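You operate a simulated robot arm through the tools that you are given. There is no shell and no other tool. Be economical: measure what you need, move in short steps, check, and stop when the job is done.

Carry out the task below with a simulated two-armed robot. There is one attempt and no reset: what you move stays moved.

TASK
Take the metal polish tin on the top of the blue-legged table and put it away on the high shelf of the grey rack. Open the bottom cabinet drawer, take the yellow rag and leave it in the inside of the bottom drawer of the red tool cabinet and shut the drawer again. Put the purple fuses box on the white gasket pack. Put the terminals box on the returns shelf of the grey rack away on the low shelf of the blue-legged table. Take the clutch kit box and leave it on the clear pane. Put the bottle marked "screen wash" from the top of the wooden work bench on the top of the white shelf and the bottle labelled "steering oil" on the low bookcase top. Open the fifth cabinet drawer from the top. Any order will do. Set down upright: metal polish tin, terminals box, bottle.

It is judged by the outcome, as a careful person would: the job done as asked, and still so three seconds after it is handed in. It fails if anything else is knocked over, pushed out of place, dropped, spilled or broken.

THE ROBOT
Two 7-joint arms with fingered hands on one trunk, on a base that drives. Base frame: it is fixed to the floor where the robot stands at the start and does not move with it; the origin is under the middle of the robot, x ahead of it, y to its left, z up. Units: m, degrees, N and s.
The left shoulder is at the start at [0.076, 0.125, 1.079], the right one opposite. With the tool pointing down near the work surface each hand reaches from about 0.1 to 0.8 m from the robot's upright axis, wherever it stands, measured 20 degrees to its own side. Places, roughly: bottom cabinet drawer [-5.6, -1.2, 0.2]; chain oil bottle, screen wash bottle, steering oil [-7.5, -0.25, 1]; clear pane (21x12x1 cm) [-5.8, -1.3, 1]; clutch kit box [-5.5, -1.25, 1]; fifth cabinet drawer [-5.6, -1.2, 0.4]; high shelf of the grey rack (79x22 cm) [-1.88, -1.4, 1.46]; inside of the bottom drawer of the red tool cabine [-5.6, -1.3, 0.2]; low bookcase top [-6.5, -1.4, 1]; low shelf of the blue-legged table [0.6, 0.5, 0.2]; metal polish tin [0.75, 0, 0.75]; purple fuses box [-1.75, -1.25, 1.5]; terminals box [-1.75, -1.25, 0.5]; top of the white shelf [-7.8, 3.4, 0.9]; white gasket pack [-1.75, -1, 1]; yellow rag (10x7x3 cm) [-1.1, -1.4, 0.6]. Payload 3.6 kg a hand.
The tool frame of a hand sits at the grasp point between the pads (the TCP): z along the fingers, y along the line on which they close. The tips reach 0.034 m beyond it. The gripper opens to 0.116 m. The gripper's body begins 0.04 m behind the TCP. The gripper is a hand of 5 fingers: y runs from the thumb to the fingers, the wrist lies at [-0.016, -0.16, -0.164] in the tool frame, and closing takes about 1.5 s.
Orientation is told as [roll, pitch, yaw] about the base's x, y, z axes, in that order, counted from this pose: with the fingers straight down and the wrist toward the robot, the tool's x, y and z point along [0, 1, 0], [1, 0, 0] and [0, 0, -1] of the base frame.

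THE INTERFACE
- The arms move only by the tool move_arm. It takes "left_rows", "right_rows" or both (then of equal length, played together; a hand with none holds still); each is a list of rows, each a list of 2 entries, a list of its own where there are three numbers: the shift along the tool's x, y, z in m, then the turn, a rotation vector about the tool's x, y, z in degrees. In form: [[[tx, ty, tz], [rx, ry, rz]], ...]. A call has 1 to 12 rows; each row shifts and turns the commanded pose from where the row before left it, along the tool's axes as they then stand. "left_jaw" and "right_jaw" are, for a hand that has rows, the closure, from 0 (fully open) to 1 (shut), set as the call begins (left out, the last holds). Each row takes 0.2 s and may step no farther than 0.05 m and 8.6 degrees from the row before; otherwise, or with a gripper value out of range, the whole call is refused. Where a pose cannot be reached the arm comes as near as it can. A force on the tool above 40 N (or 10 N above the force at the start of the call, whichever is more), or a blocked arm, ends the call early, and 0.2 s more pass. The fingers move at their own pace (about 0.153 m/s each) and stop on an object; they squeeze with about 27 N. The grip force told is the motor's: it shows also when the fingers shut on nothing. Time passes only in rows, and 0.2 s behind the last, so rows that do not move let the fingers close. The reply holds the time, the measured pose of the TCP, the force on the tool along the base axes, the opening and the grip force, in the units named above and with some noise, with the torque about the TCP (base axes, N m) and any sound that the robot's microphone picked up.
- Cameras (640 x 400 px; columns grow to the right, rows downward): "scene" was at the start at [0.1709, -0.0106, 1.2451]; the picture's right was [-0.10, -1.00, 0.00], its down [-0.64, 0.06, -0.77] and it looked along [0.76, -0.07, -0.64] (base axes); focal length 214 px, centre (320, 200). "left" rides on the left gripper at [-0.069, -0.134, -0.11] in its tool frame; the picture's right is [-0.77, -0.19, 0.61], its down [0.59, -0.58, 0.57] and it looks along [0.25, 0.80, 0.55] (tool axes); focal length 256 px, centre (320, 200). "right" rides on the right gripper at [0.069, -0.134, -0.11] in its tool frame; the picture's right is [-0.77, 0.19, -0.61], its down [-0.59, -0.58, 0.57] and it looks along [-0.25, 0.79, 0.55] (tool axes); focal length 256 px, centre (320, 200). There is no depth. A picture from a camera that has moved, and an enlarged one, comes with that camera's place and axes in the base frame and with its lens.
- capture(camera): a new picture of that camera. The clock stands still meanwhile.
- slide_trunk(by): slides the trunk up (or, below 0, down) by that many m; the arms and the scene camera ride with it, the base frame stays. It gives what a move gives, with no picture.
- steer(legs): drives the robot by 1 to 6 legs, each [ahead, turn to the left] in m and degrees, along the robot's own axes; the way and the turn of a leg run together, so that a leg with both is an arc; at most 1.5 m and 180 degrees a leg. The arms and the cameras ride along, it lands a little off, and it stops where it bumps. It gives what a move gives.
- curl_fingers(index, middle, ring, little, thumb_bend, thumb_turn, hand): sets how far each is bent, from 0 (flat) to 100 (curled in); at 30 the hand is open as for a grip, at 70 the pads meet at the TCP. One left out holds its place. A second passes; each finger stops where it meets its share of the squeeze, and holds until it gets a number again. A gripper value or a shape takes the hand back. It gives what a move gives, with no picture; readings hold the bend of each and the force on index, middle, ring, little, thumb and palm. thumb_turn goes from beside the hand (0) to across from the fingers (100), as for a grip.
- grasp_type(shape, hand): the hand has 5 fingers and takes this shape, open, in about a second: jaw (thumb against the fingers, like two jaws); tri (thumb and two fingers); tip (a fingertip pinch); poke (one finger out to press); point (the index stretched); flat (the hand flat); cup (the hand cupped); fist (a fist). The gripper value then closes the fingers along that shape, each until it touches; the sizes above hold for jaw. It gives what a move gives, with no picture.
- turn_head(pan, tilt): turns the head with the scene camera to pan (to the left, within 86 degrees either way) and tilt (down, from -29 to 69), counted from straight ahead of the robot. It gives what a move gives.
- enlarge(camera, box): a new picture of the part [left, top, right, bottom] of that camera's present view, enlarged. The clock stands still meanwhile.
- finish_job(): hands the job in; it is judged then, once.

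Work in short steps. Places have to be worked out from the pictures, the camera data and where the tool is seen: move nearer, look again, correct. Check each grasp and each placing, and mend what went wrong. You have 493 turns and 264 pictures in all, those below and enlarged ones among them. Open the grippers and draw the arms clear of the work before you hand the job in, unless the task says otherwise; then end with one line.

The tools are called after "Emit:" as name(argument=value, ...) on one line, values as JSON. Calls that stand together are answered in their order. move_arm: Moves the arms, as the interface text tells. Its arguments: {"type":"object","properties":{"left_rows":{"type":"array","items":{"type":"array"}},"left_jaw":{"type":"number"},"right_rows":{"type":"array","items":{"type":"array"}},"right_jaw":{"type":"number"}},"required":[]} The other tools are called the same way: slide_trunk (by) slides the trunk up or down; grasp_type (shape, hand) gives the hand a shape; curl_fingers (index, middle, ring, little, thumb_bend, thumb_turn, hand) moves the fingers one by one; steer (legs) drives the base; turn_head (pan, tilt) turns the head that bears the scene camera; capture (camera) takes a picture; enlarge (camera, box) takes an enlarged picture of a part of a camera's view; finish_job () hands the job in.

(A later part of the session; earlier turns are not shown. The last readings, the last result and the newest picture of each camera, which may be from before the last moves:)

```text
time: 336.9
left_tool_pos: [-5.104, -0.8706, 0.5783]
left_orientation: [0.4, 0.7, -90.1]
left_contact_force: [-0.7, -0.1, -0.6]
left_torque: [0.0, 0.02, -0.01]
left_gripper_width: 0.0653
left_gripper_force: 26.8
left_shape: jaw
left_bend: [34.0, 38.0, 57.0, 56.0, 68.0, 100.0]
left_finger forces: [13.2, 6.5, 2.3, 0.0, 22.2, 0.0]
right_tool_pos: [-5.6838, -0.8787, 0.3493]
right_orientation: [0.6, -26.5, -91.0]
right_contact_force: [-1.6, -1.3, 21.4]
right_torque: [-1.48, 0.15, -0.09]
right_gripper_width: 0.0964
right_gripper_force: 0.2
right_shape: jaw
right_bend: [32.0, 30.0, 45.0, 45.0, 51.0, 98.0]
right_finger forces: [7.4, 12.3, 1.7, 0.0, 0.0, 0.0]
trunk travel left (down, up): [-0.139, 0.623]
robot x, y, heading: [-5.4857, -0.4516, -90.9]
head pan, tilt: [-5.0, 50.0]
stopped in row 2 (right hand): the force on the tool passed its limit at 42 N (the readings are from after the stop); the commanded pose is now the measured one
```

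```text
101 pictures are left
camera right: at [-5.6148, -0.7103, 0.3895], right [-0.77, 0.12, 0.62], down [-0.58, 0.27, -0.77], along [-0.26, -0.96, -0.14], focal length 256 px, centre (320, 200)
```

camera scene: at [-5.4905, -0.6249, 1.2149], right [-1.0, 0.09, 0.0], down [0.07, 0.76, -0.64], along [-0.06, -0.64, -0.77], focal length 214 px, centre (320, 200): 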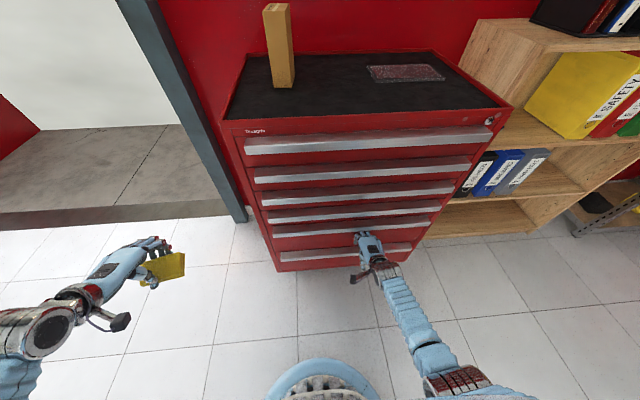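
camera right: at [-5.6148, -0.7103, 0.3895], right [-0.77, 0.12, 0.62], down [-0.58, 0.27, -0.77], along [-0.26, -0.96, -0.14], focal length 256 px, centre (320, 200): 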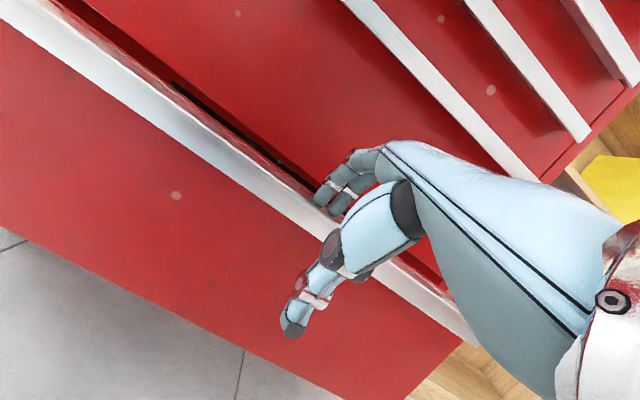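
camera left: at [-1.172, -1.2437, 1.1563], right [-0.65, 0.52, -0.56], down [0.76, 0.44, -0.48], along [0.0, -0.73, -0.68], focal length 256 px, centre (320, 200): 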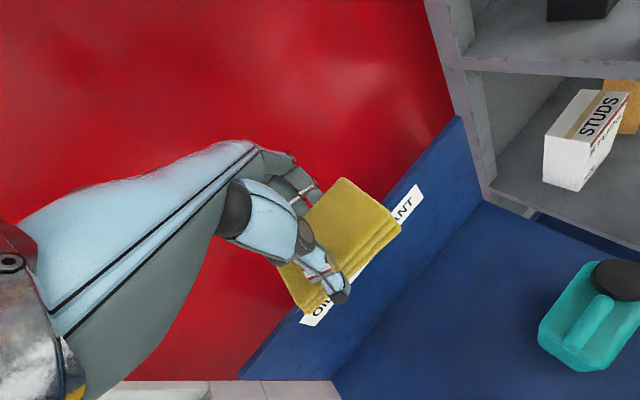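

Emit:
capture(camera="scene")

```text
100 pictures are left
camera scene: at [-5.4933, -0.6842, 1.0883], right [-0.99, 0.1, 0.0], down [0.08, 0.76, -0.64], along [-0.07, -0.64, -0.77], focal length 214 px, centre (320, 200)
```

scene: 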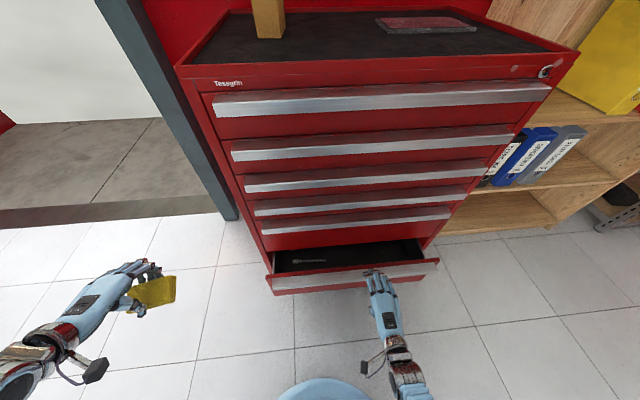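

The drawer is open about 10 cm. I'll keep dragging for more room.

Emit:
move_arm(right_rows=[[[0, -0.02, -0.007], [0, 0, 0]], [[0, -0.02, -0.006], [0, 0, 0]], [[0, -0.02, -0.006], [0, 0, 0]]])

Emit:
move_arm(right_rows=[[[0, -0.02, -0.007], [0, 0, 0]], [[0, -0.02, -0.006], [0, 0, 0]], [[0, -0.02, -0.006], [0, 0, 0]]])

Emit:
move_arm(right_rows=[[[0, -0.02, -0.007], [0, 0, 0]], [[0, -0.02, -0.006], [0, 0, 0]], [[0, -0.02, -0.006], [0, 0, 0]]])

Emit:
capture(camera="scene")

```text
time: 337.7
left_tool_pos: [-5.1043, -0.8716, 0.5783]
left_orientation: [0.4, 0.7, -90.1]
left_contact_force: [-0.4, 0.5, -0.9]
left_torque: [-0.02, 0.03, -0.03]
left_gripper_width: 0.0652
left_gripper_force: 27.1
left_shape: jaw
left_bend: [34.0, 38.0, 57.0, 56.0, 68.0, 100.0]
left_finger forces: [13.1, 6.5, 2.5, 0.0, 22.2, 0.0]
right_tool_pos: [-5.6842, -0.8338, 0.3487]
right_orientation: [0.7, -27.7, -91.0]
right_contact_force: [-1.9, -1.4, 23.3]
right_torque: [-1.59, 0.17, -0.12]
right_gripper_width: 0.0964
right_gripper_force: 0.0
right_shape: jaw
right_bend: [31.0, 30.0, 45.0, 45.0, 51.0, 98.0]
right_finger forces: [8.1, 12.7, 2.2, 0.0, 0.0, 0.1]
trunk travel left (down, up): [-0.139, 0.623]
robot x, y, heading: [-5.4861, -0.4515, -90.9]
head pan, tilt: [-5.0, 50.0]
stopped in row 3 (right hand): the force on the tool passed its limit at 41 N (the readings are from after the stop); the commanded pose is now the measured one
```

```text
time: 338.4
left_tool_pos: [-5.1063, -0.8717, 0.5771]
left_orientation: [0.4, 0.7, -90.2]
left_contact_force: [-0.4, 0.4, -0.1]
left_torque: [0.0, 0.03, 0.03]
left_gripper_width: 0.0655
left_gripper_force: 26.0
left_shape: jaw
left_bend: [34.0, 38.0, 57.0, 56.0, 68.0, 100.0]
left_finger forces: [13.0, 6.5, 2.3, 0.0, 22.2, 0.0]
right_tool_pos: [-5.6832, -0.7889, 0.3459]
right_orientation: [0.7, -28.9, -91.4]
right_contact_force: [-2.3, -1.3, 22.0]
right_torque: [-1.58, 0.17, -0.15]
right_gripper_width: 0.0962
right_gripper_force: 0.1
right_shape: jaw
right_bend: [31.0, 30.0, 45.0, 45.0, 51.0, 98.0]
right_finger forces: [8.4, 12.1, 2.6, 0.0, 0.1, 0.1]
trunk travel left (down, up): [-0.139, 0.623]
robot x, y, heading: [-5.4841, -0.4538, -91.4]
head pan, tilt: [-5.0, 50.0]
stopped in row 3 (right hand): the force on the tool passed its limit at 41 N (the readings are from after the stop); the commanded pose is now the measured one
```

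```text
time: 338.8
left_tool_pos: [-5.1046, -0.8708, 0.5763]
left_orientation: [0.5, 0.8, -90.2]
left_contact_force: [-0.1, -0.2, -0.1]
left_torque: [0.03, -0.01, 0.03]
left_gripper_width: 0.0652
left_gripper_force: 27.2
left_shape: jaw
left_bend: [34.0, 38.0, 57.0, 56.0, 68.0, 100.0]
left_finger forces: [13.1, 6.5, 2.4, 0.1, 22.2, 0.0]
right_tool_pos: [-5.6843, -0.7816, 0.3471]
right_orientation: [1.0, -30.1, -91.7]
right_contact_force: [0.3, 1.2, 14.0]
right_torque: [-0.89, 0.04, 0.02]
right_gripper_width: 0.0948
right_gripper_force: 0.1
right_shape: jaw
right_bend: [33.0, 30.0, 46.0, 45.0, 51.0, 98.0]
right_finger forces: [5.4, 8.1, 0.0, 0.0, 0.0, 0.1]
trunk travel left (down, up): [-0.139, 0.623]
robot x, y, heading: [-5.4864, -0.4544, -90.6]
head pan, tilt: [-5.0, 50.0]
stopped in row 1 (right hand): the force on the tool passed its limit at 57 N (the readings are from after the stop); the commanded pose is now the measured one
```

```text
99 pictures are left
camera scene: at [-5.4937, -0.6848, 1.0881], right [-0.99, 0.1, 0.0], down [0.08, 0.76, -0.64], along [-0.07, -0.64, -0.77], focal length 214 px, centre (320, 200)
```

scene: 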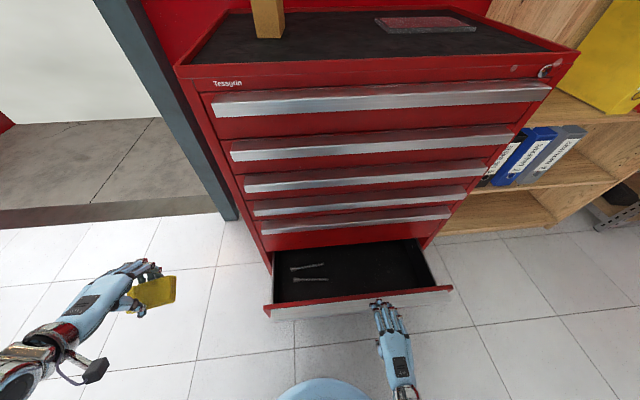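

The drawer is open about 20 cm. I'll lift the right hand clear, raise the trunk, and shift the base right so the left hand with the rag is over the empty part of the drawer.

Emit:
move_arm(right_rows=[[[0, 0.01, -0.03], [0, 0, 0]], [[0, 0.01, -0.04], [0, 0, 0]], [[-0.02, 0.01, -0.04], [3, 0, 0]], [[-0.02, 0.01, -0.04], [6, 0, 0]], [[-0.02, 0, -0.04], [6, 0, 0]], [[-0.02, 0, -0.04], [6, 0, 0]], [[-0.02, 0, -0.04], [6, 0, 0]]])

Emit:
slide_trunk(by=0.15)

Emit:
steer(legs=[[0, -90], [0.25, 0], [0, 90]])

Emit:
turn_head(pan=5, tilt=55)

Emit:
capture(camera="scene")

```text
time: 339.5
left_tool_pos: [-5.106, -0.8712, 0.5785]
left_orientation: [0.6, 0.7, -90.2]
left_contact_force: [0.5, -0.7, -1.4]
left_torque: [0.03, -0.01, 0.03]
left_gripper_width: 0.0654
left_gripper_force: 27.2
left_shape: jaw
left_bend: [34.0, 38.0, 57.0, 56.0, 68.0, 100.0]
left_finger forces: [13.1, 6.4, 2.5, 0.0, 22.3, 0.0]
right_tool_pos: [-5.6976, -0.7682, 0.4331]
right_orientation: [0.6, -29.5, -91.7]
right_contact_force: [-14.5, -4.2, 3.6]
right_torque: [0.89, -0.81, 2.54]
right_gripper_width: 0.0929
right_gripper_force: 0.1
right_shape: jaw
right_bend: [33.0, 34.0, 46.0, 45.0, 51.0, 98.0]
right_finger forces: [0.1, 0.1, 0.0, 0.0, 0.1, 0.0]
trunk travel left (down, up): [-0.139, 0.623]
robot x, y, heading: [-5.4864, -0.4508, -90.6]
head pan, tilt: [-5.0, 50.0]
stopped in row 3 (right hand): the force on the tool passed its limit at 119 N (the readings are from after the stop); the commanded pose is now the measured one
```

```text
time: 341.2
left_tool_pos: [-5.1047, -0.872, 0.7267]
left_orientation: [0.4, 0.9, -90.2]
left_contact_force: [0.2, 0.6, -1.0]
left_torque: [-0.02, 0.0, -0.02]
left_gripper_width: 0.065
left_gripper_force: 26.7
left_shape: jaw
left_bend: [34.0, 38.0, 57.0, 56.0, 68.0, 100.0]
left_finger forces: [12.9, 6.3, 2.5, 0.0, 22.1, 0.0]
right_tool_pos: [-5.6967, -0.7676, 0.5822]
right_orientation: [0.7, -29.2, -91.6]
right_contact_force: [0.5, -0.3, 0.2]
right_torque: [0.01, 0.03, 0.01]
right_gripper_width: 0.0931
right_gripper_force: 0.1
right_shape: jaw
right_bend: [33.0, 34.0, 46.0, 45.0, 51.0, 98.0]
right_finger forces: [0.0, 0.0, 0.0, 0.0, 0.0, 0.0]
trunk travel left (down, up): [-0.289, 0.473]
robot x, y, heading: [-5.4869, -0.4549, -91.0]
head pan, tilt: [-5.0, 50.0]
```

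```text
time: 343.2
left_tool_pos: [-5.3168, -0.9893, 0.7215]
left_orientation: [0.8, 2.0, -115.4]
left_contact_force: [6.8, 12.0, 8.3]
left_torque: [-0.84, 0.27, 0.34]
left_gripper_width: 0.0652
left_gripper_force: 27.2
left_shape: jaw
left_bend: [33.0, 39.0, 56.0, 56.0, 68.0, 100.0]
left_finger forces: [23.5, 6.2, 17.1, 0.1, 23.6, 0.0]
right_tool_pos: [-5.8099, -0.6418, 0.5825]
right_orientation: [0.6, -29.4, -117.4]
right_contact_force: [0.6, -0.1, 0.7]
right_torque: [0.01, 0.0, -0.01]
right_gripper_width: 0.093
right_gripper_force: 0.1
right_shape: jaw
right_bend: [33.0, 34.0, 46.0, 45.0, 51.0, 98.0]
right_finger forces: [0.0, 0.0, 0.0, 0.0, 0.0, 0.0]
trunk travel left (down, up): [-0.289, 0.473]
robot x, y, heading: [-5.4863, -0.4553, -115.7]
head pan, tilt: [-5.0, 50.0]
stopped in leg 1: the force on the tool passed its limit at 80 N (the readings are from after the stop); the commanded pose is now the measured one
```

```text
time: 343.9
left_tool_pos: [-5.3168, -0.9892, 0.7228]
left_orientation: [0.8, 2.0, -115.3]
left_contact_force: [11.0, 16.9, 9.2]
left_torque: [-1.15, 0.4, 0.63]
left_gripper_width: 0.0655
left_gripper_force: 26.4
left_shape: jaw
left_bend: [33.0, 39.0, 56.0, 56.0, 68.0, 100.0]
left_finger forces: [25.1, 6.4, 21.6, 0.1, 23.9, 0.1]
right_tool_pos: [-5.8097, -0.6433, 0.5831]
right_orientation: [0.6, -29.5, -117.5]
right_contact_force: [-0.1, -0.2, 0.3]
right_torque: [-0.02, -0.01, -0.03]
right_gripper_width: 0.0931
right_gripper_force: 0.0
right_shape: jaw
right_bend: [33.0, 34.0, 46.0, 45.0, 51.0, 98.0]
right_finger forces: [0.1, 0.0, 0.0, 0.1, 0.1, 0.0]
trunk travel left (down, up): [-0.289, 0.473]
robot x, y, heading: [-5.4836, -0.4544, -115.9]
head pan, tilt: [5.0, 55.0]
```

```text
98 pictures are left
camera scene: at [-5.5432, -0.5913, 1.2394], right [-0.93, 0.36, 0.0], down [0.29, 0.76, -0.58], along [-0.21, -0.54, -0.82], focal length 214 px, centre (320, 200)
```

scene: 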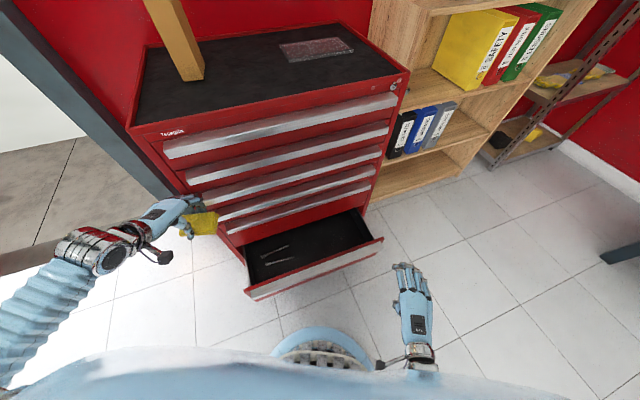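

The left hand brushed the cabinet's corner. Turning back, backing away first, then shifting.

Emit:
steer(legs=[[0, 25], [-0.35, 0]])

Emit:
capture(camera="scene")

Emit:
steer(legs=[[0, -90], [0.25, 0], [0, 90], [0.33, 0]])

Emit:
capture(camera="scene")

```text
time: 347.5
left_tool_pos: [-5.0995, -0.5115, 0.7222]
left_orientation: [0.6, 2.1, -90.1]
left_contact_force: [0.1, 0.8, 0.1]
left_torque: [-0.01, 0.01, -0.01]
left_gripper_width: 0.0656
left_gripper_force: 26.9
left_shape: jaw
left_bend: [33.0, 39.0, 57.0, 56.0, 68.0, 100.0]
left_finger forces: [14.5, 6.0, 2.8, 0.1, 23.2, 0.1]
right_tool_pos: [-5.6922, -0.4079, 0.5821]
right_orientation: [0.7, -29.3, -92.3]
right_contact_force: [0.7, -0.6, 0.2]
right_torque: [-0.01, 0.0, 0.03]
right_gripper_width: 0.0929
right_gripper_force: 0.1
right_shape: jaw
right_bend: [33.0, 34.0, 46.0, 45.0, 51.0, 98.0]
right_finger forces: [0.0, 0.0, 0.0, 0.0, 0.0, 0.0]
trunk travel left (down, up): [-0.289, 0.473]
robot x, y, heading: [-5.4749, -0.093, -91.0]
head pan, tilt: [5.0, 55.0]
```

```text
97 pictures are left
camera scene: at [-5.4731, -0.2498, 1.239], right [-1.0, -0.07, 0.0], down [-0.06, 0.82, -0.57], along [0.04, -0.57, -0.82], focal length 214 px, centre (320, 200)
```

scene: 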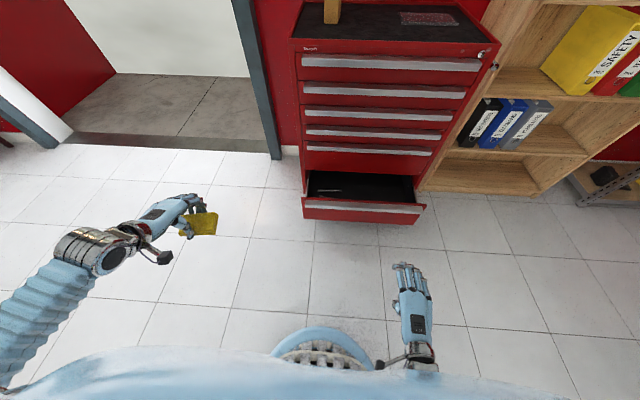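

```text
time: 358.9
left_tool_pos: [-5.3309, -0.8186, 0.7213]
left_orientation: [0.6, 2.1, -87.9]
left_contact_force: [0.0, -0.3, -0.3]
left_torque: [0.01, -0.01, -0.03]
left_gripper_width: 0.0649
left_gripper_force: 27.2
left_shape: jaw
left_bend: [33.0, 39.0, 57.0, 56.0, 68.0, 100.0]
left_finger forces: [13.9, 5.8, 2.4, 0.0, 22.3, 0.1]
right_tool_pos: [-5.9268, -0.7396, 0.5826]
right_orientation: [0.6, -29.2, -89.9]
right_contact_force: [-0.3, 0.3, 0.1]
right_torque: [0.04, -0.01, 0.01]
right_gripper_width: 0.0932
right_gripper_force: 0.0
right_shape: jaw
right_bend: [33.0, 34.0, 46.0, 45.0, 51.0, 98.0]
right_finger forces: [0.0, 0.0, 0.0, 0.0, 0.0, 0.0]
trunk travel left (down, up): [-0.289, 0.473]
robot x, y, heading: [-5.7221, -0.4224, -88.9]
head pan, tilt: [5.0, 55.0]
```

```text
96 pictures are left
camera scene: at [-5.7146, -0.5725, 1.2389], right [-0.99, -0.11, 0.0], down [-0.09, 0.81, -0.57], along [0.06, -0.57, -0.82], focal length 214 px, centre (320, 200)
```

scene: 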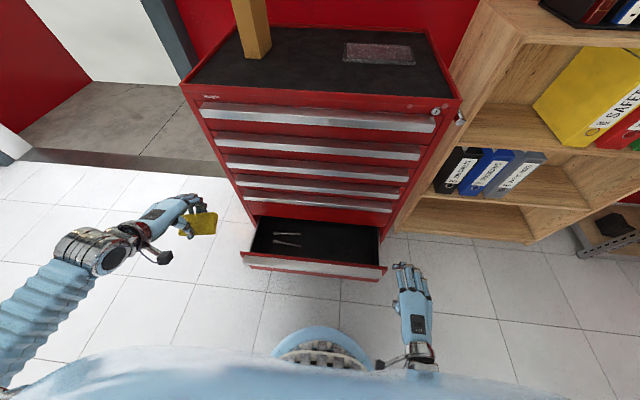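

Now I'll lower the left hand at the side, then bring it over the empty part of the drawer, keeping clear of the upper ledges.

Emit:
move_arm(left_rows=[[[0, 0.01, 0.045], [0, 0, 0]], [[0, 0.01, 0.045], [0, 0, 0]], [[0, 0.01, 0.045], [0, 0, 0]], [[0, 0.01, 0.045], [0, 0, 0]], [[0, 0.01, 0.045], [0, 0, 0]], [[0, 0.01, 0.03], [0, 0, 0]]])

Emit:
move_arm(left_rows=[[[-0.047, 0, 0], [0, 0, 0]], [[-0.047, 0, 0], [0, 0, 0]], [[-0.047, 0.0, 0], [0, 0, 0]], [[-0.047, 0.01, 0], [0, 0, 0]], [[-0.047, 0.01, 0], [0, 0, 0]], [[-0.047, 0.01, 0], [0, 0, 0]], [[-0.045, 0.02, 0], [0, 0, 0]]])

Emit:
capture(camera="scene")

Emit:
capture(camera="left")

```text
time: 360.2
left_tool_pos: [-5.3256, -0.8678, 0.4615]
left_orientation: [0.6, 1.9, -87.8]
left_contact_force: [0.4, 0.1, -0.6]
left_torque: [0.01, -0.03, -0.03]
left_gripper_width: 0.0646
left_gripper_force: 26.4
left_shape: jaw
left_bend: [33.0, 39.0, 57.0, 56.0, 68.0, 100.0]
left_finger forces: [13.3, 5.9, 2.7, 0.1, 21.8, 0.1]
right_tool_pos: [-5.927, -0.7392, 0.5833]
right_orientation: [0.6, -29.3, -90.0]
right_contact_force: [-0.3, -0.4, -0.9]
right_torque: [-0.01, 0.02, 0.0]
right_gripper_width: 0.0931
right_gripper_force: 0.1
right_shape: jaw
right_bend: [33.0, 34.0, 46.0, 45.0, 51.0, 98.0]
right_finger forces: [0.1, 0.1, 0.0, 0.1, 0.0, 0.0]
trunk travel left (down, up): [-0.289, 0.473]
robot x, y, heading: [-5.7256, -0.4201, -88.8]
head pan, tilt: [5.0, 55.0]
```

```text
time: 362.1
left_tool_pos: [-5.5594, -0.9392, 0.4525]
left_orientation: [8.2, 1.5, -87.0]
left_contact_force: [0.9, -0.3, -0.3]
left_torque: [0.03, -0.01, 0.01]
left_gripper_width: 0.0643
left_gripper_force: 26.6
left_shape: jaw
left_bend: [33.0, 39.0, 57.0, 56.0, 69.0, 100.0]
left_finger forces: [13.1, 5.9, 2.7, 0.0, 21.7, 0.0]
right_tool_pos: [-5.9272, -0.7389, 0.5837]
right_orientation: [0.6, -29.3, -90.0]
right_contact_force: [-0.2, 0.4, -0.3]
right_torque: [0.0, 0.01, 0.03]
right_gripper_width: 0.093
right_gripper_force: 0.0
right_shape: jaw
right_bend: [33.0, 34.0, 46.0, 45.0, 51.0, 98.0]
right_finger forces: [0.0, 0.1, 0.0, 0.0, 0.0, 0.0]
trunk travel left (down, up): [-0.289, 0.473]
robot x, y, heading: [-5.7274, -0.4188, -88.7]
head pan, tilt: [5.0, 55.0]
stopped in row 7 (left hand): the arm was blocked; the commanded pose is now the measured one
```

```text
95 pictures are left
camera scene: at [-5.7153, -0.5728, 1.2389], right [-0.99, -0.11, 0.0], down [-0.09, 0.81, -0.57], along [0.06, -0.57, -0.82], focal length 214 px, centre (320, 200)
```

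scene: 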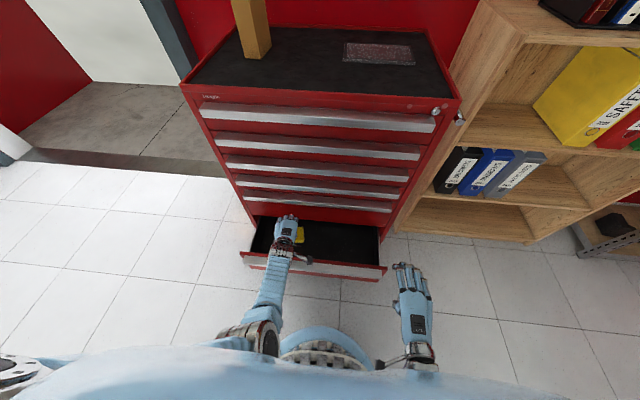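

```text
94 pictures are left
camera left: at [-5.651, -0.8128, 0.5561], right [-0.68, 0.17, -0.71], down [0.63, 0.62, -0.46], along [0.37, -0.76, -0.53], focal length 256 px, centre (320, 200)
```

left: 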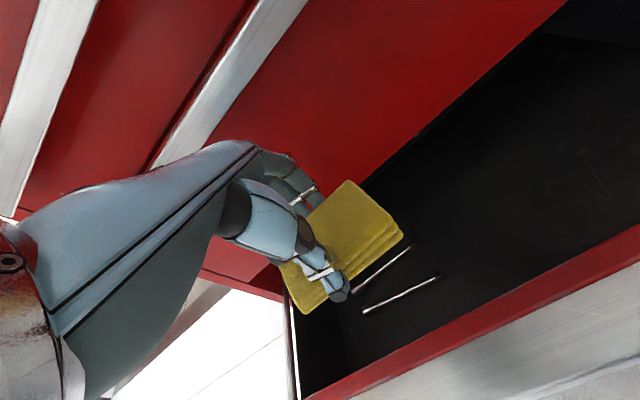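

The left elbow is at its inner limit, but here (x≈-5.56, y≈-0.945) the rag clears the tools lying further back. I'll tilt the wrist up and lower with the trunk.

Emit:
move_arm(left_rows=[[[0, 0, 0], [7, 0, 0]], [[0, 0, 0], [7, 0, 0]]])

Emit:
slide_trunk(by=-0.14)

Emit:
capture(camera="left")

Emit:
capture(camera="scene")

```text
time: 362.6
left_tool_pos: [-5.561, -0.939, 0.4518]
left_orientation: [8.4, 15.6, -84.9]
left_contact_force: [0.0, 0.7, -0.2]
left_torque: [0.02, 0.0, -0.03]
left_gripper_width: 0.0643
left_gripper_force: 27.2
left_shape: jaw
left_bend: [33.0, 39.0, 57.0, 56.0, 69.0, 100.0]
left_finger forces: [12.9, 5.9, 2.6, 0.1, 21.3, 0.0]
right_tool_pos: [-5.928, -0.7389, 0.5827]
right_orientation: [0.6, -29.3, -90.1]
right_contact_force: [-0.5, -0.6, 0.9]
right_torque: [-0.03, 0.02, 0.04]
right_gripper_width: 0.0929
right_gripper_force: 0.0
right_shape: jaw
right_bend: [33.0, 34.0, 46.0, 45.0, 51.0, 98.0]
right_finger forces: [0.0, 0.0, 0.0, 0.0, 0.1, 0.0]
trunk travel left (down, up): [-0.289, 0.473]
robot x, y, heading: [-5.7241, -0.4198, -89.0]
head pan, tilt: [5.0, 55.0]
```

```text
time: 364.3
left_tool_pos: [-5.5628, -0.9396, 0.3123]
left_orientation: [8.2, 15.4, -84.8]
left_contact_force: [-0.9, 0.4, -0.4]
left_torque: [0.0, -0.02, 0.02]
left_gripper_width: 0.0641
left_gripper_force: 26.7
left_shape: jaw
left_bend: [33.0, 39.0, 57.0, 56.0, 69.0, 100.0]
left_finger forces: [12.7, 5.7, 2.8, 0.1, 21.2, 0.1]
right_tool_pos: [-5.929, -0.7399, 0.442]
right_orientation: [0.4, -29.3, -90.0]
right_contact_force: [-22.8, -18.3, 2.0]
right_torque: [1.14, -0.93, 2.9]
right_gripper_width: 0.0931
right_gripper_force: 0.0
right_shape: jaw
right_bend: [33.0, 34.0, 46.0, 45.0, 51.0, 98.0]
right_finger forces: [0.0, 0.1, 0.1, 0.0, 0.0, 0.0]
trunk travel left (down, up): [-0.149, 0.613]
robot x, y, heading: [-5.7246, -0.4193, -88.6]
head pan, tilt: [5.0, 55.0]
```

```text
93 pictures are left
camera left: at [-5.6554, -0.8442, 0.4441], right [-0.7, 0.31, -0.64], down [0.6, 0.74, -0.3], along [0.38, -0.6, -0.7], focal length 256 px, centre (320, 200)
```

left: 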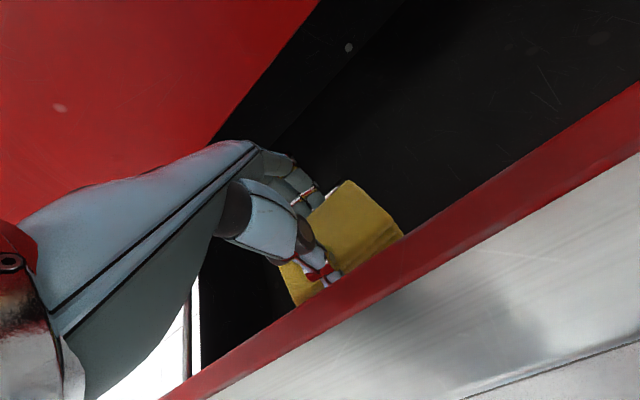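

```text
92 pictures are left
camera scene: at [-5.7146, -0.6416, 1.0922], right [-0.99, -0.11, 0.0], down [-0.09, 0.81, -0.57], along [0.06, -0.57, -0.82], focal length 214 px, centre (320, 200)
```

scene: 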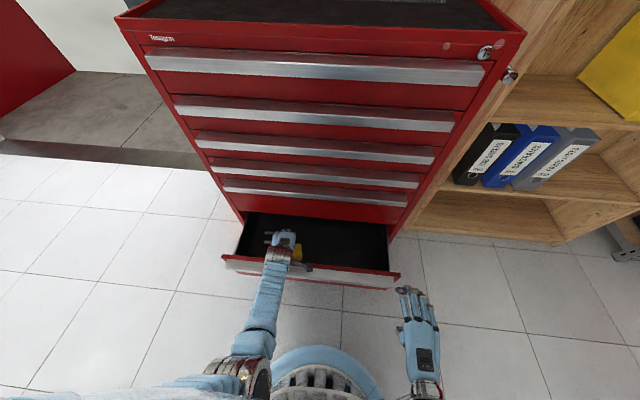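

I'll relieve the right arm (pressing on the body), shift the rag 3 cm deeper away from the drawer front, and lower.

Emit:
move_arm(right_rows=[[[-0.03, 0.02, -0.02], [0, 0, 0]], [[-0.03, 0.02, -0.02], [0, 0, 0]]], left_rows=[[[0, 0.016, 0.004], [0, 0, 0]], [[0, 0.016, 0.004], [0, 0, 0]]])

Emit:
slide_trunk(by=-0.05)

Emit:
capture(camera="left")

```text
time: 364.9
left_tool_pos: [-5.5581, -0.9691, 0.296]
left_orientation: [8.3, 15.3, -84.9]
left_contact_force: [0.2, 0.3, -0.2]
left_torque: [-0.03, -0.06, 0.03]
left_gripper_width: 0.064
left_gripper_force: 27.4
left_shape: jaw
left_bend: [33.0, 39.0, 57.0, 56.0, 69.0, 100.0]
left_finger forces: [12.7, 5.9, 2.8, 0.0, 21.2, 0.1]
right_tool_pos: [-5.9901, -0.7575, 0.4954]
right_orientation: [0.6, -29.2, -90.2]
right_contact_force: [-0.5, -0.1, -0.3]
right_torque: [0.03, -0.03, 0.03]
right_gripper_width: 0.0931
right_gripper_force: 0.1
right_shape: jaw
right_bend: [33.0, 34.0, 46.0, 45.0, 51.0, 98.0]
right_finger forces: [0.1, 0.1, 0.1, 0.0, 0.0, 0.1]
trunk travel left (down, up): [-0.149, 0.613]
robot x, y, heading: [-5.7262, -0.4168, -88.6]
head pan, tilt: [5.0, 55.0]
```

```text
time: 365.8
left_tool_pos: [-5.5571, -0.9688, 0.2471]
left_orientation: [8.2, 15.3, -84.8]
left_contact_force: [-0.2, -0.5, -0.4]
left_torque: [0.03, 0.02, 0.01]
left_gripper_width: 0.0642
left_gripper_force: 27.1
left_shape: jaw
left_bend: [33.0, 39.0, 57.0, 56.0, 69.0, 100.0]
left_finger forces: [12.7, 5.9, 2.7, 0.1, 21.1, 0.1]
right_tool_pos: [-5.9875, -0.7543, 0.4467]
right_orientation: [0.6, -29.4, -90.0]
right_contact_force: [0.5, 0.2, 0.0]
right_torque: [-0.01, 0.01, -0.01]
right_gripper_width: 0.0929
right_gripper_force: 0.0
right_shape: jaw
right_bend: [33.0, 34.0, 46.0, 45.0, 51.0, 98.0]
right_finger forces: [0.0, 0.0, 0.0, 0.1, 0.0, 0.0]
trunk travel left (down, up): [-0.099, 0.663]
robot x, y, heading: [-5.7261, -0.4191, -89.0]
head pan, tilt: [5.0, 55.0]
```

```text
91 pictures are left
camera left: at [-5.6513, -0.8724, 0.3784], right [-0.7, 0.31, -0.64], down [0.6, 0.74, -0.3], along [0.38, -0.6, -0.7], focal length 256 px, centre (320, 200)
```

left: 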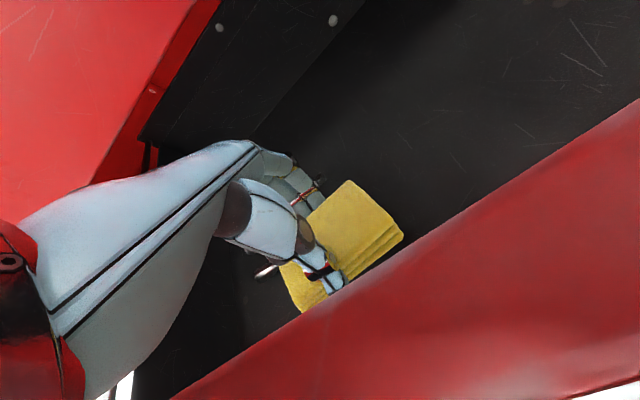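

Emit:
slide_trunk(by=-0.02)

Emit:
slide_trunk(by=-0.015)

```text
time: 366.3
left_tool_pos: [-5.5571, -0.9751, 0.2408]
left_orientation: [8.3, 14.2, -85.0]
left_contact_force: [-0.6, -0.7, 17.5]
left_torque: [1.78, 0.21, 0.0]
left_gripper_width: 0.0641
left_gripper_force: 27.6
left_shape: jaw
left_bend: [33.0, 39.0, 57.0, 56.0, 69.0, 100.0]
left_finger forces: [12.6, 5.8, 2.8, 0.0, 21.2, 0.0]
right_tool_pos: [-5.9882, -0.7542, 0.434]
right_orientation: [0.6, -29.2, -90.0]
right_contact_force: [0.5, -0.3, -0.8]
right_torque: [-0.01, 0.01, 0.02]
right_gripper_width: 0.0929
right_gripper_force: 0.0
right_shape: jaw
right_bend: [33.0, 34.0, 46.0, 45.0, 51.0, 98.0]
right_finger forces: [0.0, 0.0, 0.0, 0.0, 0.0, 0.0]
trunk travel left (down, up): [-0.087, 0.675]
robot x, y, heading: [-5.7249, -0.4194, -89.2]
head pan, tilt: [5.0, 55.0]
stopped: the force on the tool passed its limit at 58 N (the readings are from after the stop); the commanded pose is now the measured one
```

```text
time: 366.6
left_tool_pos: [-5.5574, -0.9787, 0.2412]
left_orientation: [8.5, 13.7, -85.1]
left_contact_force: [0.1, -0.9, 17.9]
left_torque: [1.75, 0.26, -0.07]
left_gripper_width: 0.0639
left_gripper_force: 26.8
left_shape: jaw
left_bend: [33.0, 39.0, 57.0, 56.0, 69.0, 100.0]
left_finger forces: [12.5, 5.8, 2.8, 0.0, 21.2, 0.0]
right_tool_pos: [-5.9875, -0.7528, 0.4304]
right_orientation: [0.6, -29.1, -89.9]
right_contact_force: [-0.3, 0.1, 0.8]
right_torque: [0.01, 0.01, 0.03]
right_gripper_width: 0.0929
right_gripper_force: 0.1
right_shape: jaw
right_bend: [33.0, 34.0, 46.0, 45.0, 51.0, 98.0]
right_finger forces: [0.0, 0.0, 0.1, 0.1, 0.1, 0.0]
trunk travel left (down, up): [-0.085, 0.678]
robot x, y, heading: [-5.7266, -0.4182, -88.6]
head pan, tilt: [5.0, 55.0]
stopped: the force on the tool passed its limit at 52 N (the readings are from after the stop); the commanded pose is now the measured one
```

The palm is resting on the drawer's rim. I'll raise slightly, tilt a bit more, go lower and then release.

Emit:
move_arm(left_rows=[[[0, 0, -0.012], [6, 0, 0]], [[0, 0, 0], [6, 0, 0]], [[0, 0, 0.015], [0, 0, 0]], [[0, 0, 0.012], [0, 0, 0]]])

Emit:
capture(camera="left")

```text
time: 367.6
left_tool_pos: [-5.5556, -0.9682, 0.2263]
left_orientation: [9.0, 25.8, -83.1]
left_contact_force: [1.6, 1.2, 4.2]
left_torque: [-0.08, 0.08, 0.01]
left_gripper_width: 0.0637
left_gripper_force: 26.8
left_shape: jaw
left_bend: [33.0, 39.0, 57.0, 56.0, 69.0, 100.0]
left_finger forces: [13.3, 5.3, 2.5, 0.0, 23.0, 0.0]
right_tool_pos: [-5.9881, -0.7533, 0.4296]
right_orientation: [0.5, -29.0, -89.8]
right_contact_force: [-0.1, 0.0, -0.7]
right_torque: [-0.01, 0.0, -0.03]
right_gripper_width: 0.0926
right_gripper_force: 0.1
right_shape: jaw
right_bend: [33.0, 34.0, 46.0, 45.0, 51.0, 98.0]
right_finger forces: [0.1, 0.1, 0.0, 0.1, 0.0, 0.1]
trunk travel left (down, up): [-0.085, 0.678]
robot x, y, heading: [-5.7289, -0.4195, -88.6]
head pan, tilt: [5.0, 55.0]
```

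```text
90 pictures are left
camera left: at [-5.65, -0.9013, 0.3731], right [-0.72, 0.4, -0.57], down [0.58, 0.8, -0.17], along [0.39, -0.45, -0.8], focal length 256 px, centre (320, 200)
```

left: 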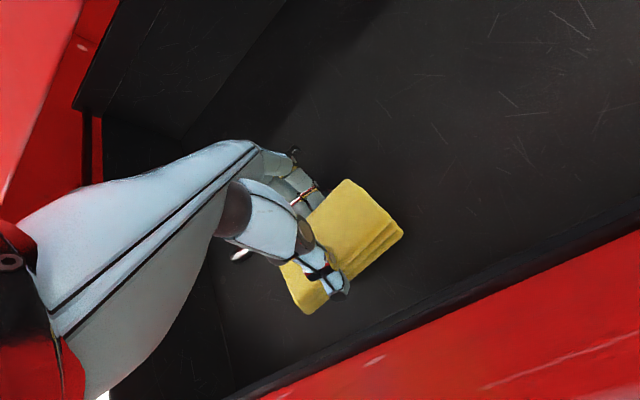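

The rag is touching the drawer floor. Releasing.

Emit:
move_arm(left_rows=[[[0, 0, 0], [0, 0, 0]], [[0, 0, 0], [0, 0, 0]], [[0, 0, 0], [0, 0, 0]], [[0, 0, 0], [0, 0, 0]]], left_jaw=0.2)

Emit:
slide_trunk(by=0.1)

Emit:
capture(camera="left")

Emit:
slide_trunk(by=0.14)

Emit:
capture(camera="scene")

```text
time: 368.6
left_tool_pos: [-5.5558, -0.9681, 0.2241]
left_orientation: [8.9, 25.9, -83.2]
left_contact_force: [-0.8, 0.9, 0.1]
left_torque: [0.0, 0.0, -0.01]
left_gripper_width: 0.0927
left_gripper_force: 0.0
left_shape: jaw
left_bend: [33.0, 34.0, 46.0, 45.0, 51.0, 98.0]
left_finger forces: [0.0, 0.0, 0.1, 0.1, 0.0, 0.0]
right_tool_pos: [-5.9868, -0.7541, 0.4306]
right_orientation: [0.6, -29.1, -90.0]
right_contact_force: [-0.3, 0.3, 0.2]
right_torque: [-0.04, 0.0, -0.02]
right_gripper_width: 0.093
right_gripper_force: 0.2
right_shape: jaw
right_bend: [33.0, 34.0, 46.0, 45.0, 51.0, 98.0]
right_finger forces: [0.1, 0.0, 0.1, 0.1, 0.0, 0.0]
trunk travel left (down, up): [-0.085, 0.678]
robot x, y, heading: [-5.7285, -0.4214, -88.8]
head pan, tilt: [5.0, 55.0]
```

```text
time: 370.0
left_tool_pos: [-5.5562, -0.9689, 0.3255]
left_orientation: [9.0, 26.1, -83.1]
left_contact_force: [0.4, 0.8, -0.4]
left_torque: [0.01, 0.0, -0.01]
left_gripper_width: 0.0926
left_gripper_force: 0.0
left_shape: jaw
left_bend: [33.0, 34.0, 46.0, 45.0, 51.0, 98.0]
left_finger forces: [0.1, 0.0, 0.0, 0.0, 0.0, 0.1]
right_tool_pos: [-5.9875, -0.7527, 0.5299]
right_orientation: [0.6, -29.0, -89.9]
right_contact_force: [0.5, 0.0, 0.2]
right_torque: [0.0, 0.02, -0.02]
right_gripper_width: 0.0929
right_gripper_force: 0.2
right_shape: jaw
right_bend: [33.0, 34.0, 46.0, 45.0, 51.0, 98.0]
right_finger forces: [0.0, 0.0, 0.1, 0.0, 0.1, 0.0]
trunk travel left (down, up): [-0.185, 0.578]
robot x, y, heading: [-5.7288, -0.4191, -88.5]
head pan, tilt: [5.0, 55.0]
```

```text
89 pictures are left
camera left: at [-5.6508, -0.9013, 0.4739], right [-0.72, 0.4, -0.57], down [0.58, 0.8, -0.17], along [0.39, -0.45, -0.81], focal length 256 px, centre (320, 200)
```

left: 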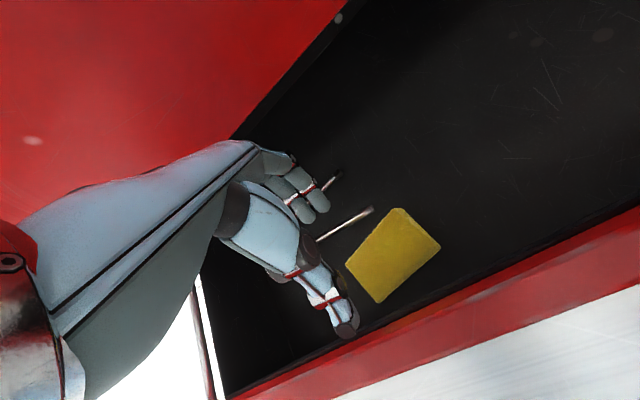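

```text
time: 371.6
left_tool_pos: [-5.5564, -0.973, 0.4726]
left_orientation: [8.9, 25.3, -83.2]
left_contact_force: [0.6, 0.1, 0.2]
left_torque: [-0.02, 0.0, 0.02]
left_gripper_width: 0.0924
left_gripper_force: 0.0
left_shape: jaw
left_bend: [33.0, 34.0, 46.0, 45.0, 51.0, 98.0]
left_finger forces: [0.1, 0.0, 0.1, 0.1, 0.1, 0.0]
right_tool_pos: [-5.9866, -0.7542, 0.6714]
right_orientation: [0.5, -28.9, -89.7]
right_contact_force: [0.2, 0.7, 0.5]
right_torque: [-0.01, 0.02, 0.0]
right_gripper_width: 0.093
right_gripper_force: 0.1
right_shape: jaw
right_bend: [33.0, 34.0, 46.0, 45.0, 51.0, 98.0]
right_finger forces: [0.0, 0.0, 0.0, 0.1, 0.0, 0.0]
trunk travel left (down, up): [-0.325, 0.438]
robot x, y, heading: [-5.727, -0.4173, -89.0]
head pan, tilt: [5.0, 55.0]
```

```text
88 pictures are left
camera scene: at [-5.7153, -0.5594, 1.275], right [-0.99, -0.11, 0.0], down [-0.09, 0.81, -0.57], along [0.06, -0.57, -0.82], focal length 214 px, centre (320, 200)
```

scene: 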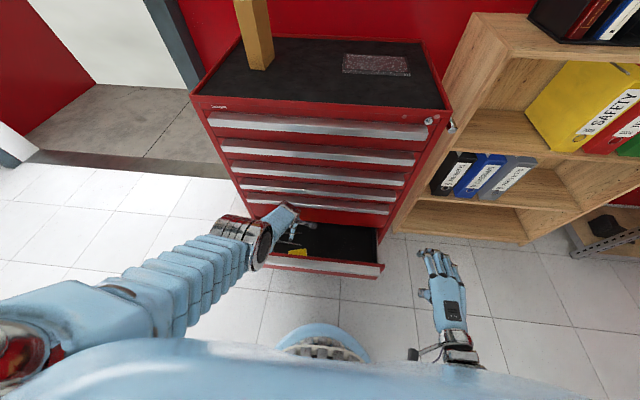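

The rag is in the drawer. To shut it I'll retract the left hand in front of the drawer, make a fist, lower, and push.

Emit:
move_arm(left_rows=[[[0, -0.01, 0], [-8.2, -3, 2]], [[0, -0.01, 0], [-8.2, -3, 2]], [[0, -0.01, 0], [-8.2, -3, 2]], [[0, -0.04, 0], [0, 0, 0]], [[0, -0.04, 0], [0, 0, 0]], [[0, -0.04, 0], [0, 0, 0]], [[0, -0.04, 0], [0, 0, 0]], [[0, -0.04, 0], [0, 0, 0]]])

Emit:
grasp_type(hand="left", shape="fist")

Emit:
slide_trunk(by=-0.18)

Emit:
capture(camera="scene")

Emit:
capture(camera="left")

```text
refused: row 1 steps farther than a row can; nothing moved
```

```text
time: 372.6
left_tool_pos: [-5.5574, -0.9725, 0.4745]
left_orientation: [8.8, 25.3, -83.1]
left_contact_force: [-0.2, -0.4, -0.5]
left_torque: [0.0, 0.0, 0.0]
left_gripper_width: 0.0
left_gripper_force: 0.1
left_shape: fist
left_bend: [95.0, 100.0, 100.0, 100.0, 100.0, 82.0]
left_finger forces: [0.0, 0.0, 0.0, 0.1, 0.1, 0.0]
right_tool_pos: [-5.9882, -0.7539, 0.6703]
right_orientation: [0.6, -29.0, -89.9]
right_contact_force: [0.4, 0.5, 0.0]
right_torque: [-0.02, 0.01, 0.0]
right_gripper_width: 0.0927
right_gripper_force: 0.1
right_shape: jaw
right_bend: [33.0, 34.0, 46.0, 45.0, 51.0, 98.0]
right_finger forces: [0.1, 0.1, 0.0, 0.1, 0.1, 0.0]
trunk travel left (down, up): [-0.325, 0.438]
robot x, y, heading: [-5.7241, -0.4166, -88.8]
head pan, tilt: [5.0, 55.0]
```

```text
time: 374.6
left_tool_pos: [-5.5558, -0.9726, 0.2941]
left_orientation: [8.8, 25.3, -83.2]
left_contact_force: [0.5, 0.5, 0.0]
left_torque: [-0.01, 0.0, 0.02]
left_gripper_width: 0.0001
left_gripper_force: 0.0
left_shape: fist
left_bend: [96.0, 100.0, 100.0, 100.0, 100.0, 82.0]
left_finger forces: [0.0, 0.0, 0.0, 0.0, 0.0, 0.1]
right_tool_pos: [-5.988, -0.7534, 0.4911]
right_orientation: [0.6, -29.1, -89.9]
right_contact_force: [-0.4, 0.1, -0.8]
right_torque: [0.02, 0.0, 0.02]
right_gripper_width: 0.0929
right_gripper_force: 0.1
right_shape: jaw
right_bend: [33.0, 34.0, 46.0, 45.0, 51.0, 98.0]
right_finger forces: [0.0, 0.0, 0.0, 0.0, 0.0, 0.1]
trunk travel left (down, up): [-0.145, 0.618]
robot x, y, heading: [-5.7255, -0.4184, -88.8]
head pan, tilt: [5.0, 55.0]
```

```text
87 pictures are left
camera scene: at [-5.7134, -0.6433, 1.0876], right [-0.99, -0.11, 0.0], down [-0.09, 0.81, -0.57], along [0.06, -0.57, -0.82], focal length 214 px, centre (320, 200)
```

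scene: 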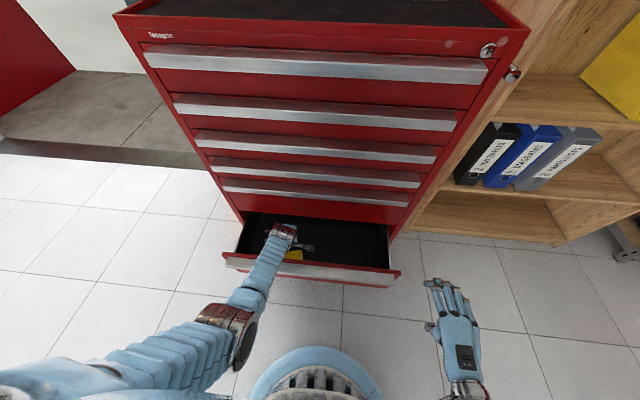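

```text
86 pictures are left
camera left: at [-5.6503, -0.9034, 0.4412], right [-0.72, 0.39, -0.57], down [0.58, 0.8, -0.18], along [0.39, -0.46, -0.8], focal length 256 px, centre (320, 200)
```

left: 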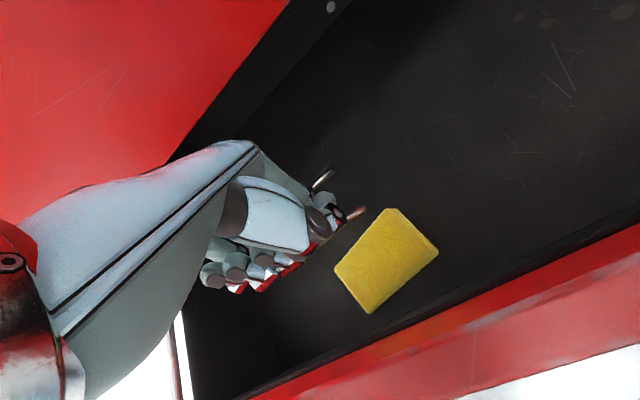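

The move was refused, so the fist went down inside the drawer (no contact). Raise again, then retract properly.

Emit:
slide_trunk(by=0.18)

Emit:
move_arm(left_rows=[[[0, -0.01, 0], [-6.2, -2.2, 1.5]], [[0, -0.01, 0], [-6.2, -2.2, 1.5]], [[0, -0.01, 0], [-6.2, -2.2, 1.5]], [[0, -0.02, 0], [-6.2, -2.2, 1.5]], [[0, -0.04, 0], [0, 0, 0]], [[0, -0.04, 0], [0, 0, 0]], [[0, -0.04, 0], [0, 0, 0]], [[0, -0.04, 0], [0, 0, 0]]])

Emit:
capture(camera="scene")

```text
time: 376.6
left_tool_pos: [-5.5556, -0.9735, 0.4736]
left_orientation: [8.8, 25.2, -83.2]
left_contact_force: [-0.2, 0.0, -0.1]
left_torque: [-0.02, -0.01, 0.0]
left_gripper_width: 0.0
left_gripper_force: 0.1
left_shape: fist
left_bend: [97.0, 100.0, 100.0, 100.0, 100.0, 81.0]
left_finger forces: [0.1, 0.1, 0.1, 0.1, 0.0, 0.0]
right_tool_pos: [-5.9877, -0.7536, 0.6708]
right_orientation: [0.6, -29.1, -89.9]
right_contact_force: [0.4, -0.1, 0.7]
right_torque: [0.0, 0.01, -0.03]
right_gripper_width: 0.093
right_gripper_force: 0.1
right_shape: jaw
right_bend: [33.0, 34.0, 46.0, 45.0, 51.0, 98.0]
right_finger forces: [0.1, 0.0, 0.0, 0.0, 0.0, 0.0]
trunk travel left (down, up): [-0.325, 0.438]
robot x, y, heading: [-5.7236, -0.4186, -88.8]
head pan, tilt: [5.0, 55.0]
```

```text
time: 378.4
left_tool_pos: [-5.557, -0.761, 0.4912]
left_orientation: [-1.8, 0.9, -90.8]
left_contact_force: [0.1, -0.1, -0.1]
left_torque: [-0.01, 0.01, 0.01]
left_gripper_width: 0.0
left_gripper_force: 0.0
left_shape: fist
left_bend: [97.0, 100.0, 100.0, 100.0, 100.0, 81.0]
left_finger forces: [0.0, 0.0, 0.0, 0.0, 0.0, 0.1]
right_tool_pos: [-5.9874, -0.7542, 0.6708]
right_orientation: [0.7, -29.0, -89.9]
right_contact_force: [0.3, -0.4, 0.3]
right_torque: [0.0, 0.0, -0.01]
right_gripper_width: 0.093
right_gripper_force: 0.1
right_shape: jaw
right_bend: [33.0, 34.0, 46.0, 45.0, 51.0, 98.0]
right_finger forces: [0.0, 0.1, 0.0, 0.0, 0.1, 0.0]
trunk travel left (down, up): [-0.325, 0.438]
robot x, y, heading: [-5.7287, -0.4204, -88.6]
head pan, tilt: [5.0, 55.0]
```

```text
85 pictures are left
camera scene: at [-5.7152, -0.5587, 1.2752], right [-0.99, -0.11, 0.0], down [-0.09, 0.81, -0.57], along [0.06, -0.57, -0.82], focal length 214 px, centre (320, 200)
```

scene: 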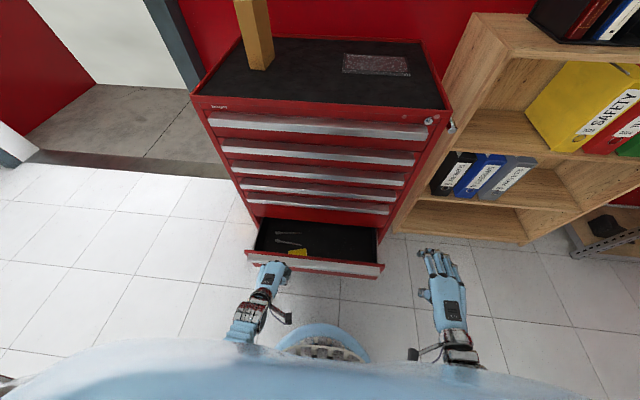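

Emit:
slide_trunk(by=-0.21)

Emit:
capture(camera="left")

Emit:
capture(camera="scene")

```text
time: 380.6
left_tool_pos: [-5.5554, -0.7635, 0.2794]
left_orientation: [-1.8, 0.8, -90.8]
left_contact_force: [-0.1, -0.6, -0.3]
left_torque: [0.02, 0.01, -0.01]
left_gripper_width: 0.0
left_gripper_force: 0.0
left_shape: fist
left_bend: [97.0, 100.0, 100.0, 100.0, 100.0, 81.0]
left_finger forces: [0.0, 0.0, 0.0, 0.0, 0.0, 0.1]
right_tool_pos: [-5.9878, -0.7537, 0.462]
right_orientation: [0.6, -29.0, -89.9]
right_contact_force: [-0.6, 0.2, -0.5]
right_torque: [0.04, -0.02, 0.02]
right_gripper_width: 0.093
right_gripper_force: 0.1
right_shape: jaw
right_bend: [33.0, 34.0, 46.0, 45.0, 51.0, 98.0]
right_finger forces: [0.0, 0.1, 0.0, 0.0, 0.0, 0.1]
trunk travel left (down, up): [-0.115, 0.648]
robot x, y, heading: [-5.7207, -0.422, -88.5]
head pan, tilt: [5.0, 55.0]
```

```text
84 pictures are left
camera left: at [-5.6201, -0.6307, 0.394], right [-0.79, 0.21, -0.58], down [0.58, 0.58, -0.58], along [0.22, -0.79, -0.57], focal length 256 px, centre (320, 200)
```

left: 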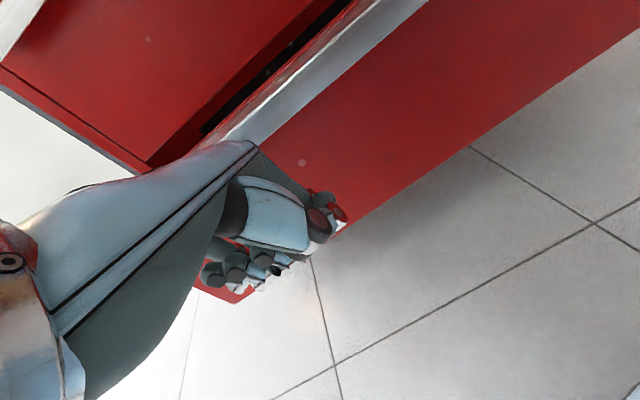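

```text
83 pictures are left
camera scene: at [-5.713, -0.6602, 1.0552], right [-0.99, -0.11, 0.0], down [-0.09, 0.81, -0.57], along [0.06, -0.57, -0.82], focal length 214 px, centre (320, 200)
```

scene: 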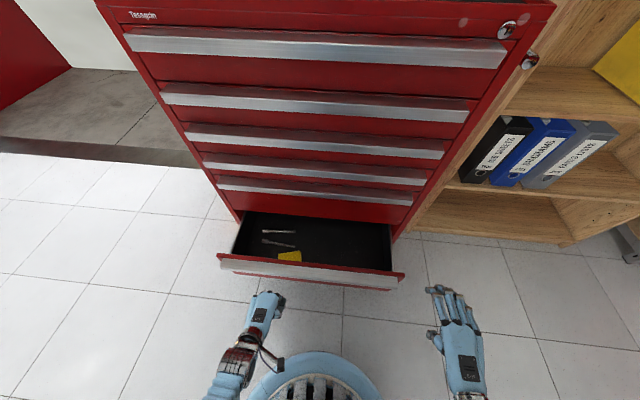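

Good height. Pushing forward to shut the drawer.

Emit:
move_arm(left_rows=[[[0, 0.035, 0], [0, 0, 0]], [[0, 0.035, 0], [0, 0, 0]], [[0, 0.035, 0], [0, 0, 0]], [[0, 0.035, 0], [0, 0, 0]], [[0, 0.03, 0], [0, 0, 0]], [[0, 0.03, 0], [0, 0, 0]]])

Emit:
capture(camera="scene")

```text
time: 382.0
left_tool_pos: [-5.5603, -0.962, 0.2767]
left_orientation: [-1.8, 0.9, -90.8]
left_contact_force: [-0.6, -0.6, 0.2]
left_torque: [-0.01, 0.0, 0.01]
left_gripper_width: 0.0
left_gripper_force: 0.1
left_shape: fist
left_bend: [97.0, 100.0, 100.0, 100.0, 100.0, 81.0]
left_finger forces: [0.0, 0.0, 0.0, 0.0, 0.0, 0.0]
right_tool_pos: [-5.9877, -0.7546, 0.4607]
right_orientation: [0.6, -28.9, -90.0]
right_contact_force: [0.9, -0.1, -0.7]
right_torque: [0.0, -0.01, 0.0]
right_gripper_width: 0.0928
right_gripper_force: 0.1
right_shape: jaw
right_bend: [33.0, 34.0, 46.0, 45.0, 51.0, 98.0]
right_finger forces: [0.0, 0.0, 0.1, 0.0, 0.1, 0.0]
trunk travel left (down, up): [-0.115, 0.648]
robot x, y, heading: [-5.7235, -0.4205, -88.7]
head pan, tilt: [5.0, 55.0]
```

```text
82 pictures are left
camera scene: at [-5.7131, -0.6605, 1.0551], right [-0.99, -0.11, 0.0], down [-0.09, 0.81, -0.57], along [0.06, -0.57, -0.82], focal length 214 px, centre (320, 200)
```

scene: 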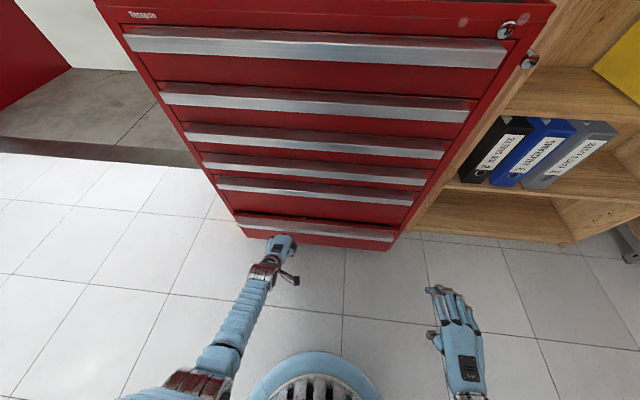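

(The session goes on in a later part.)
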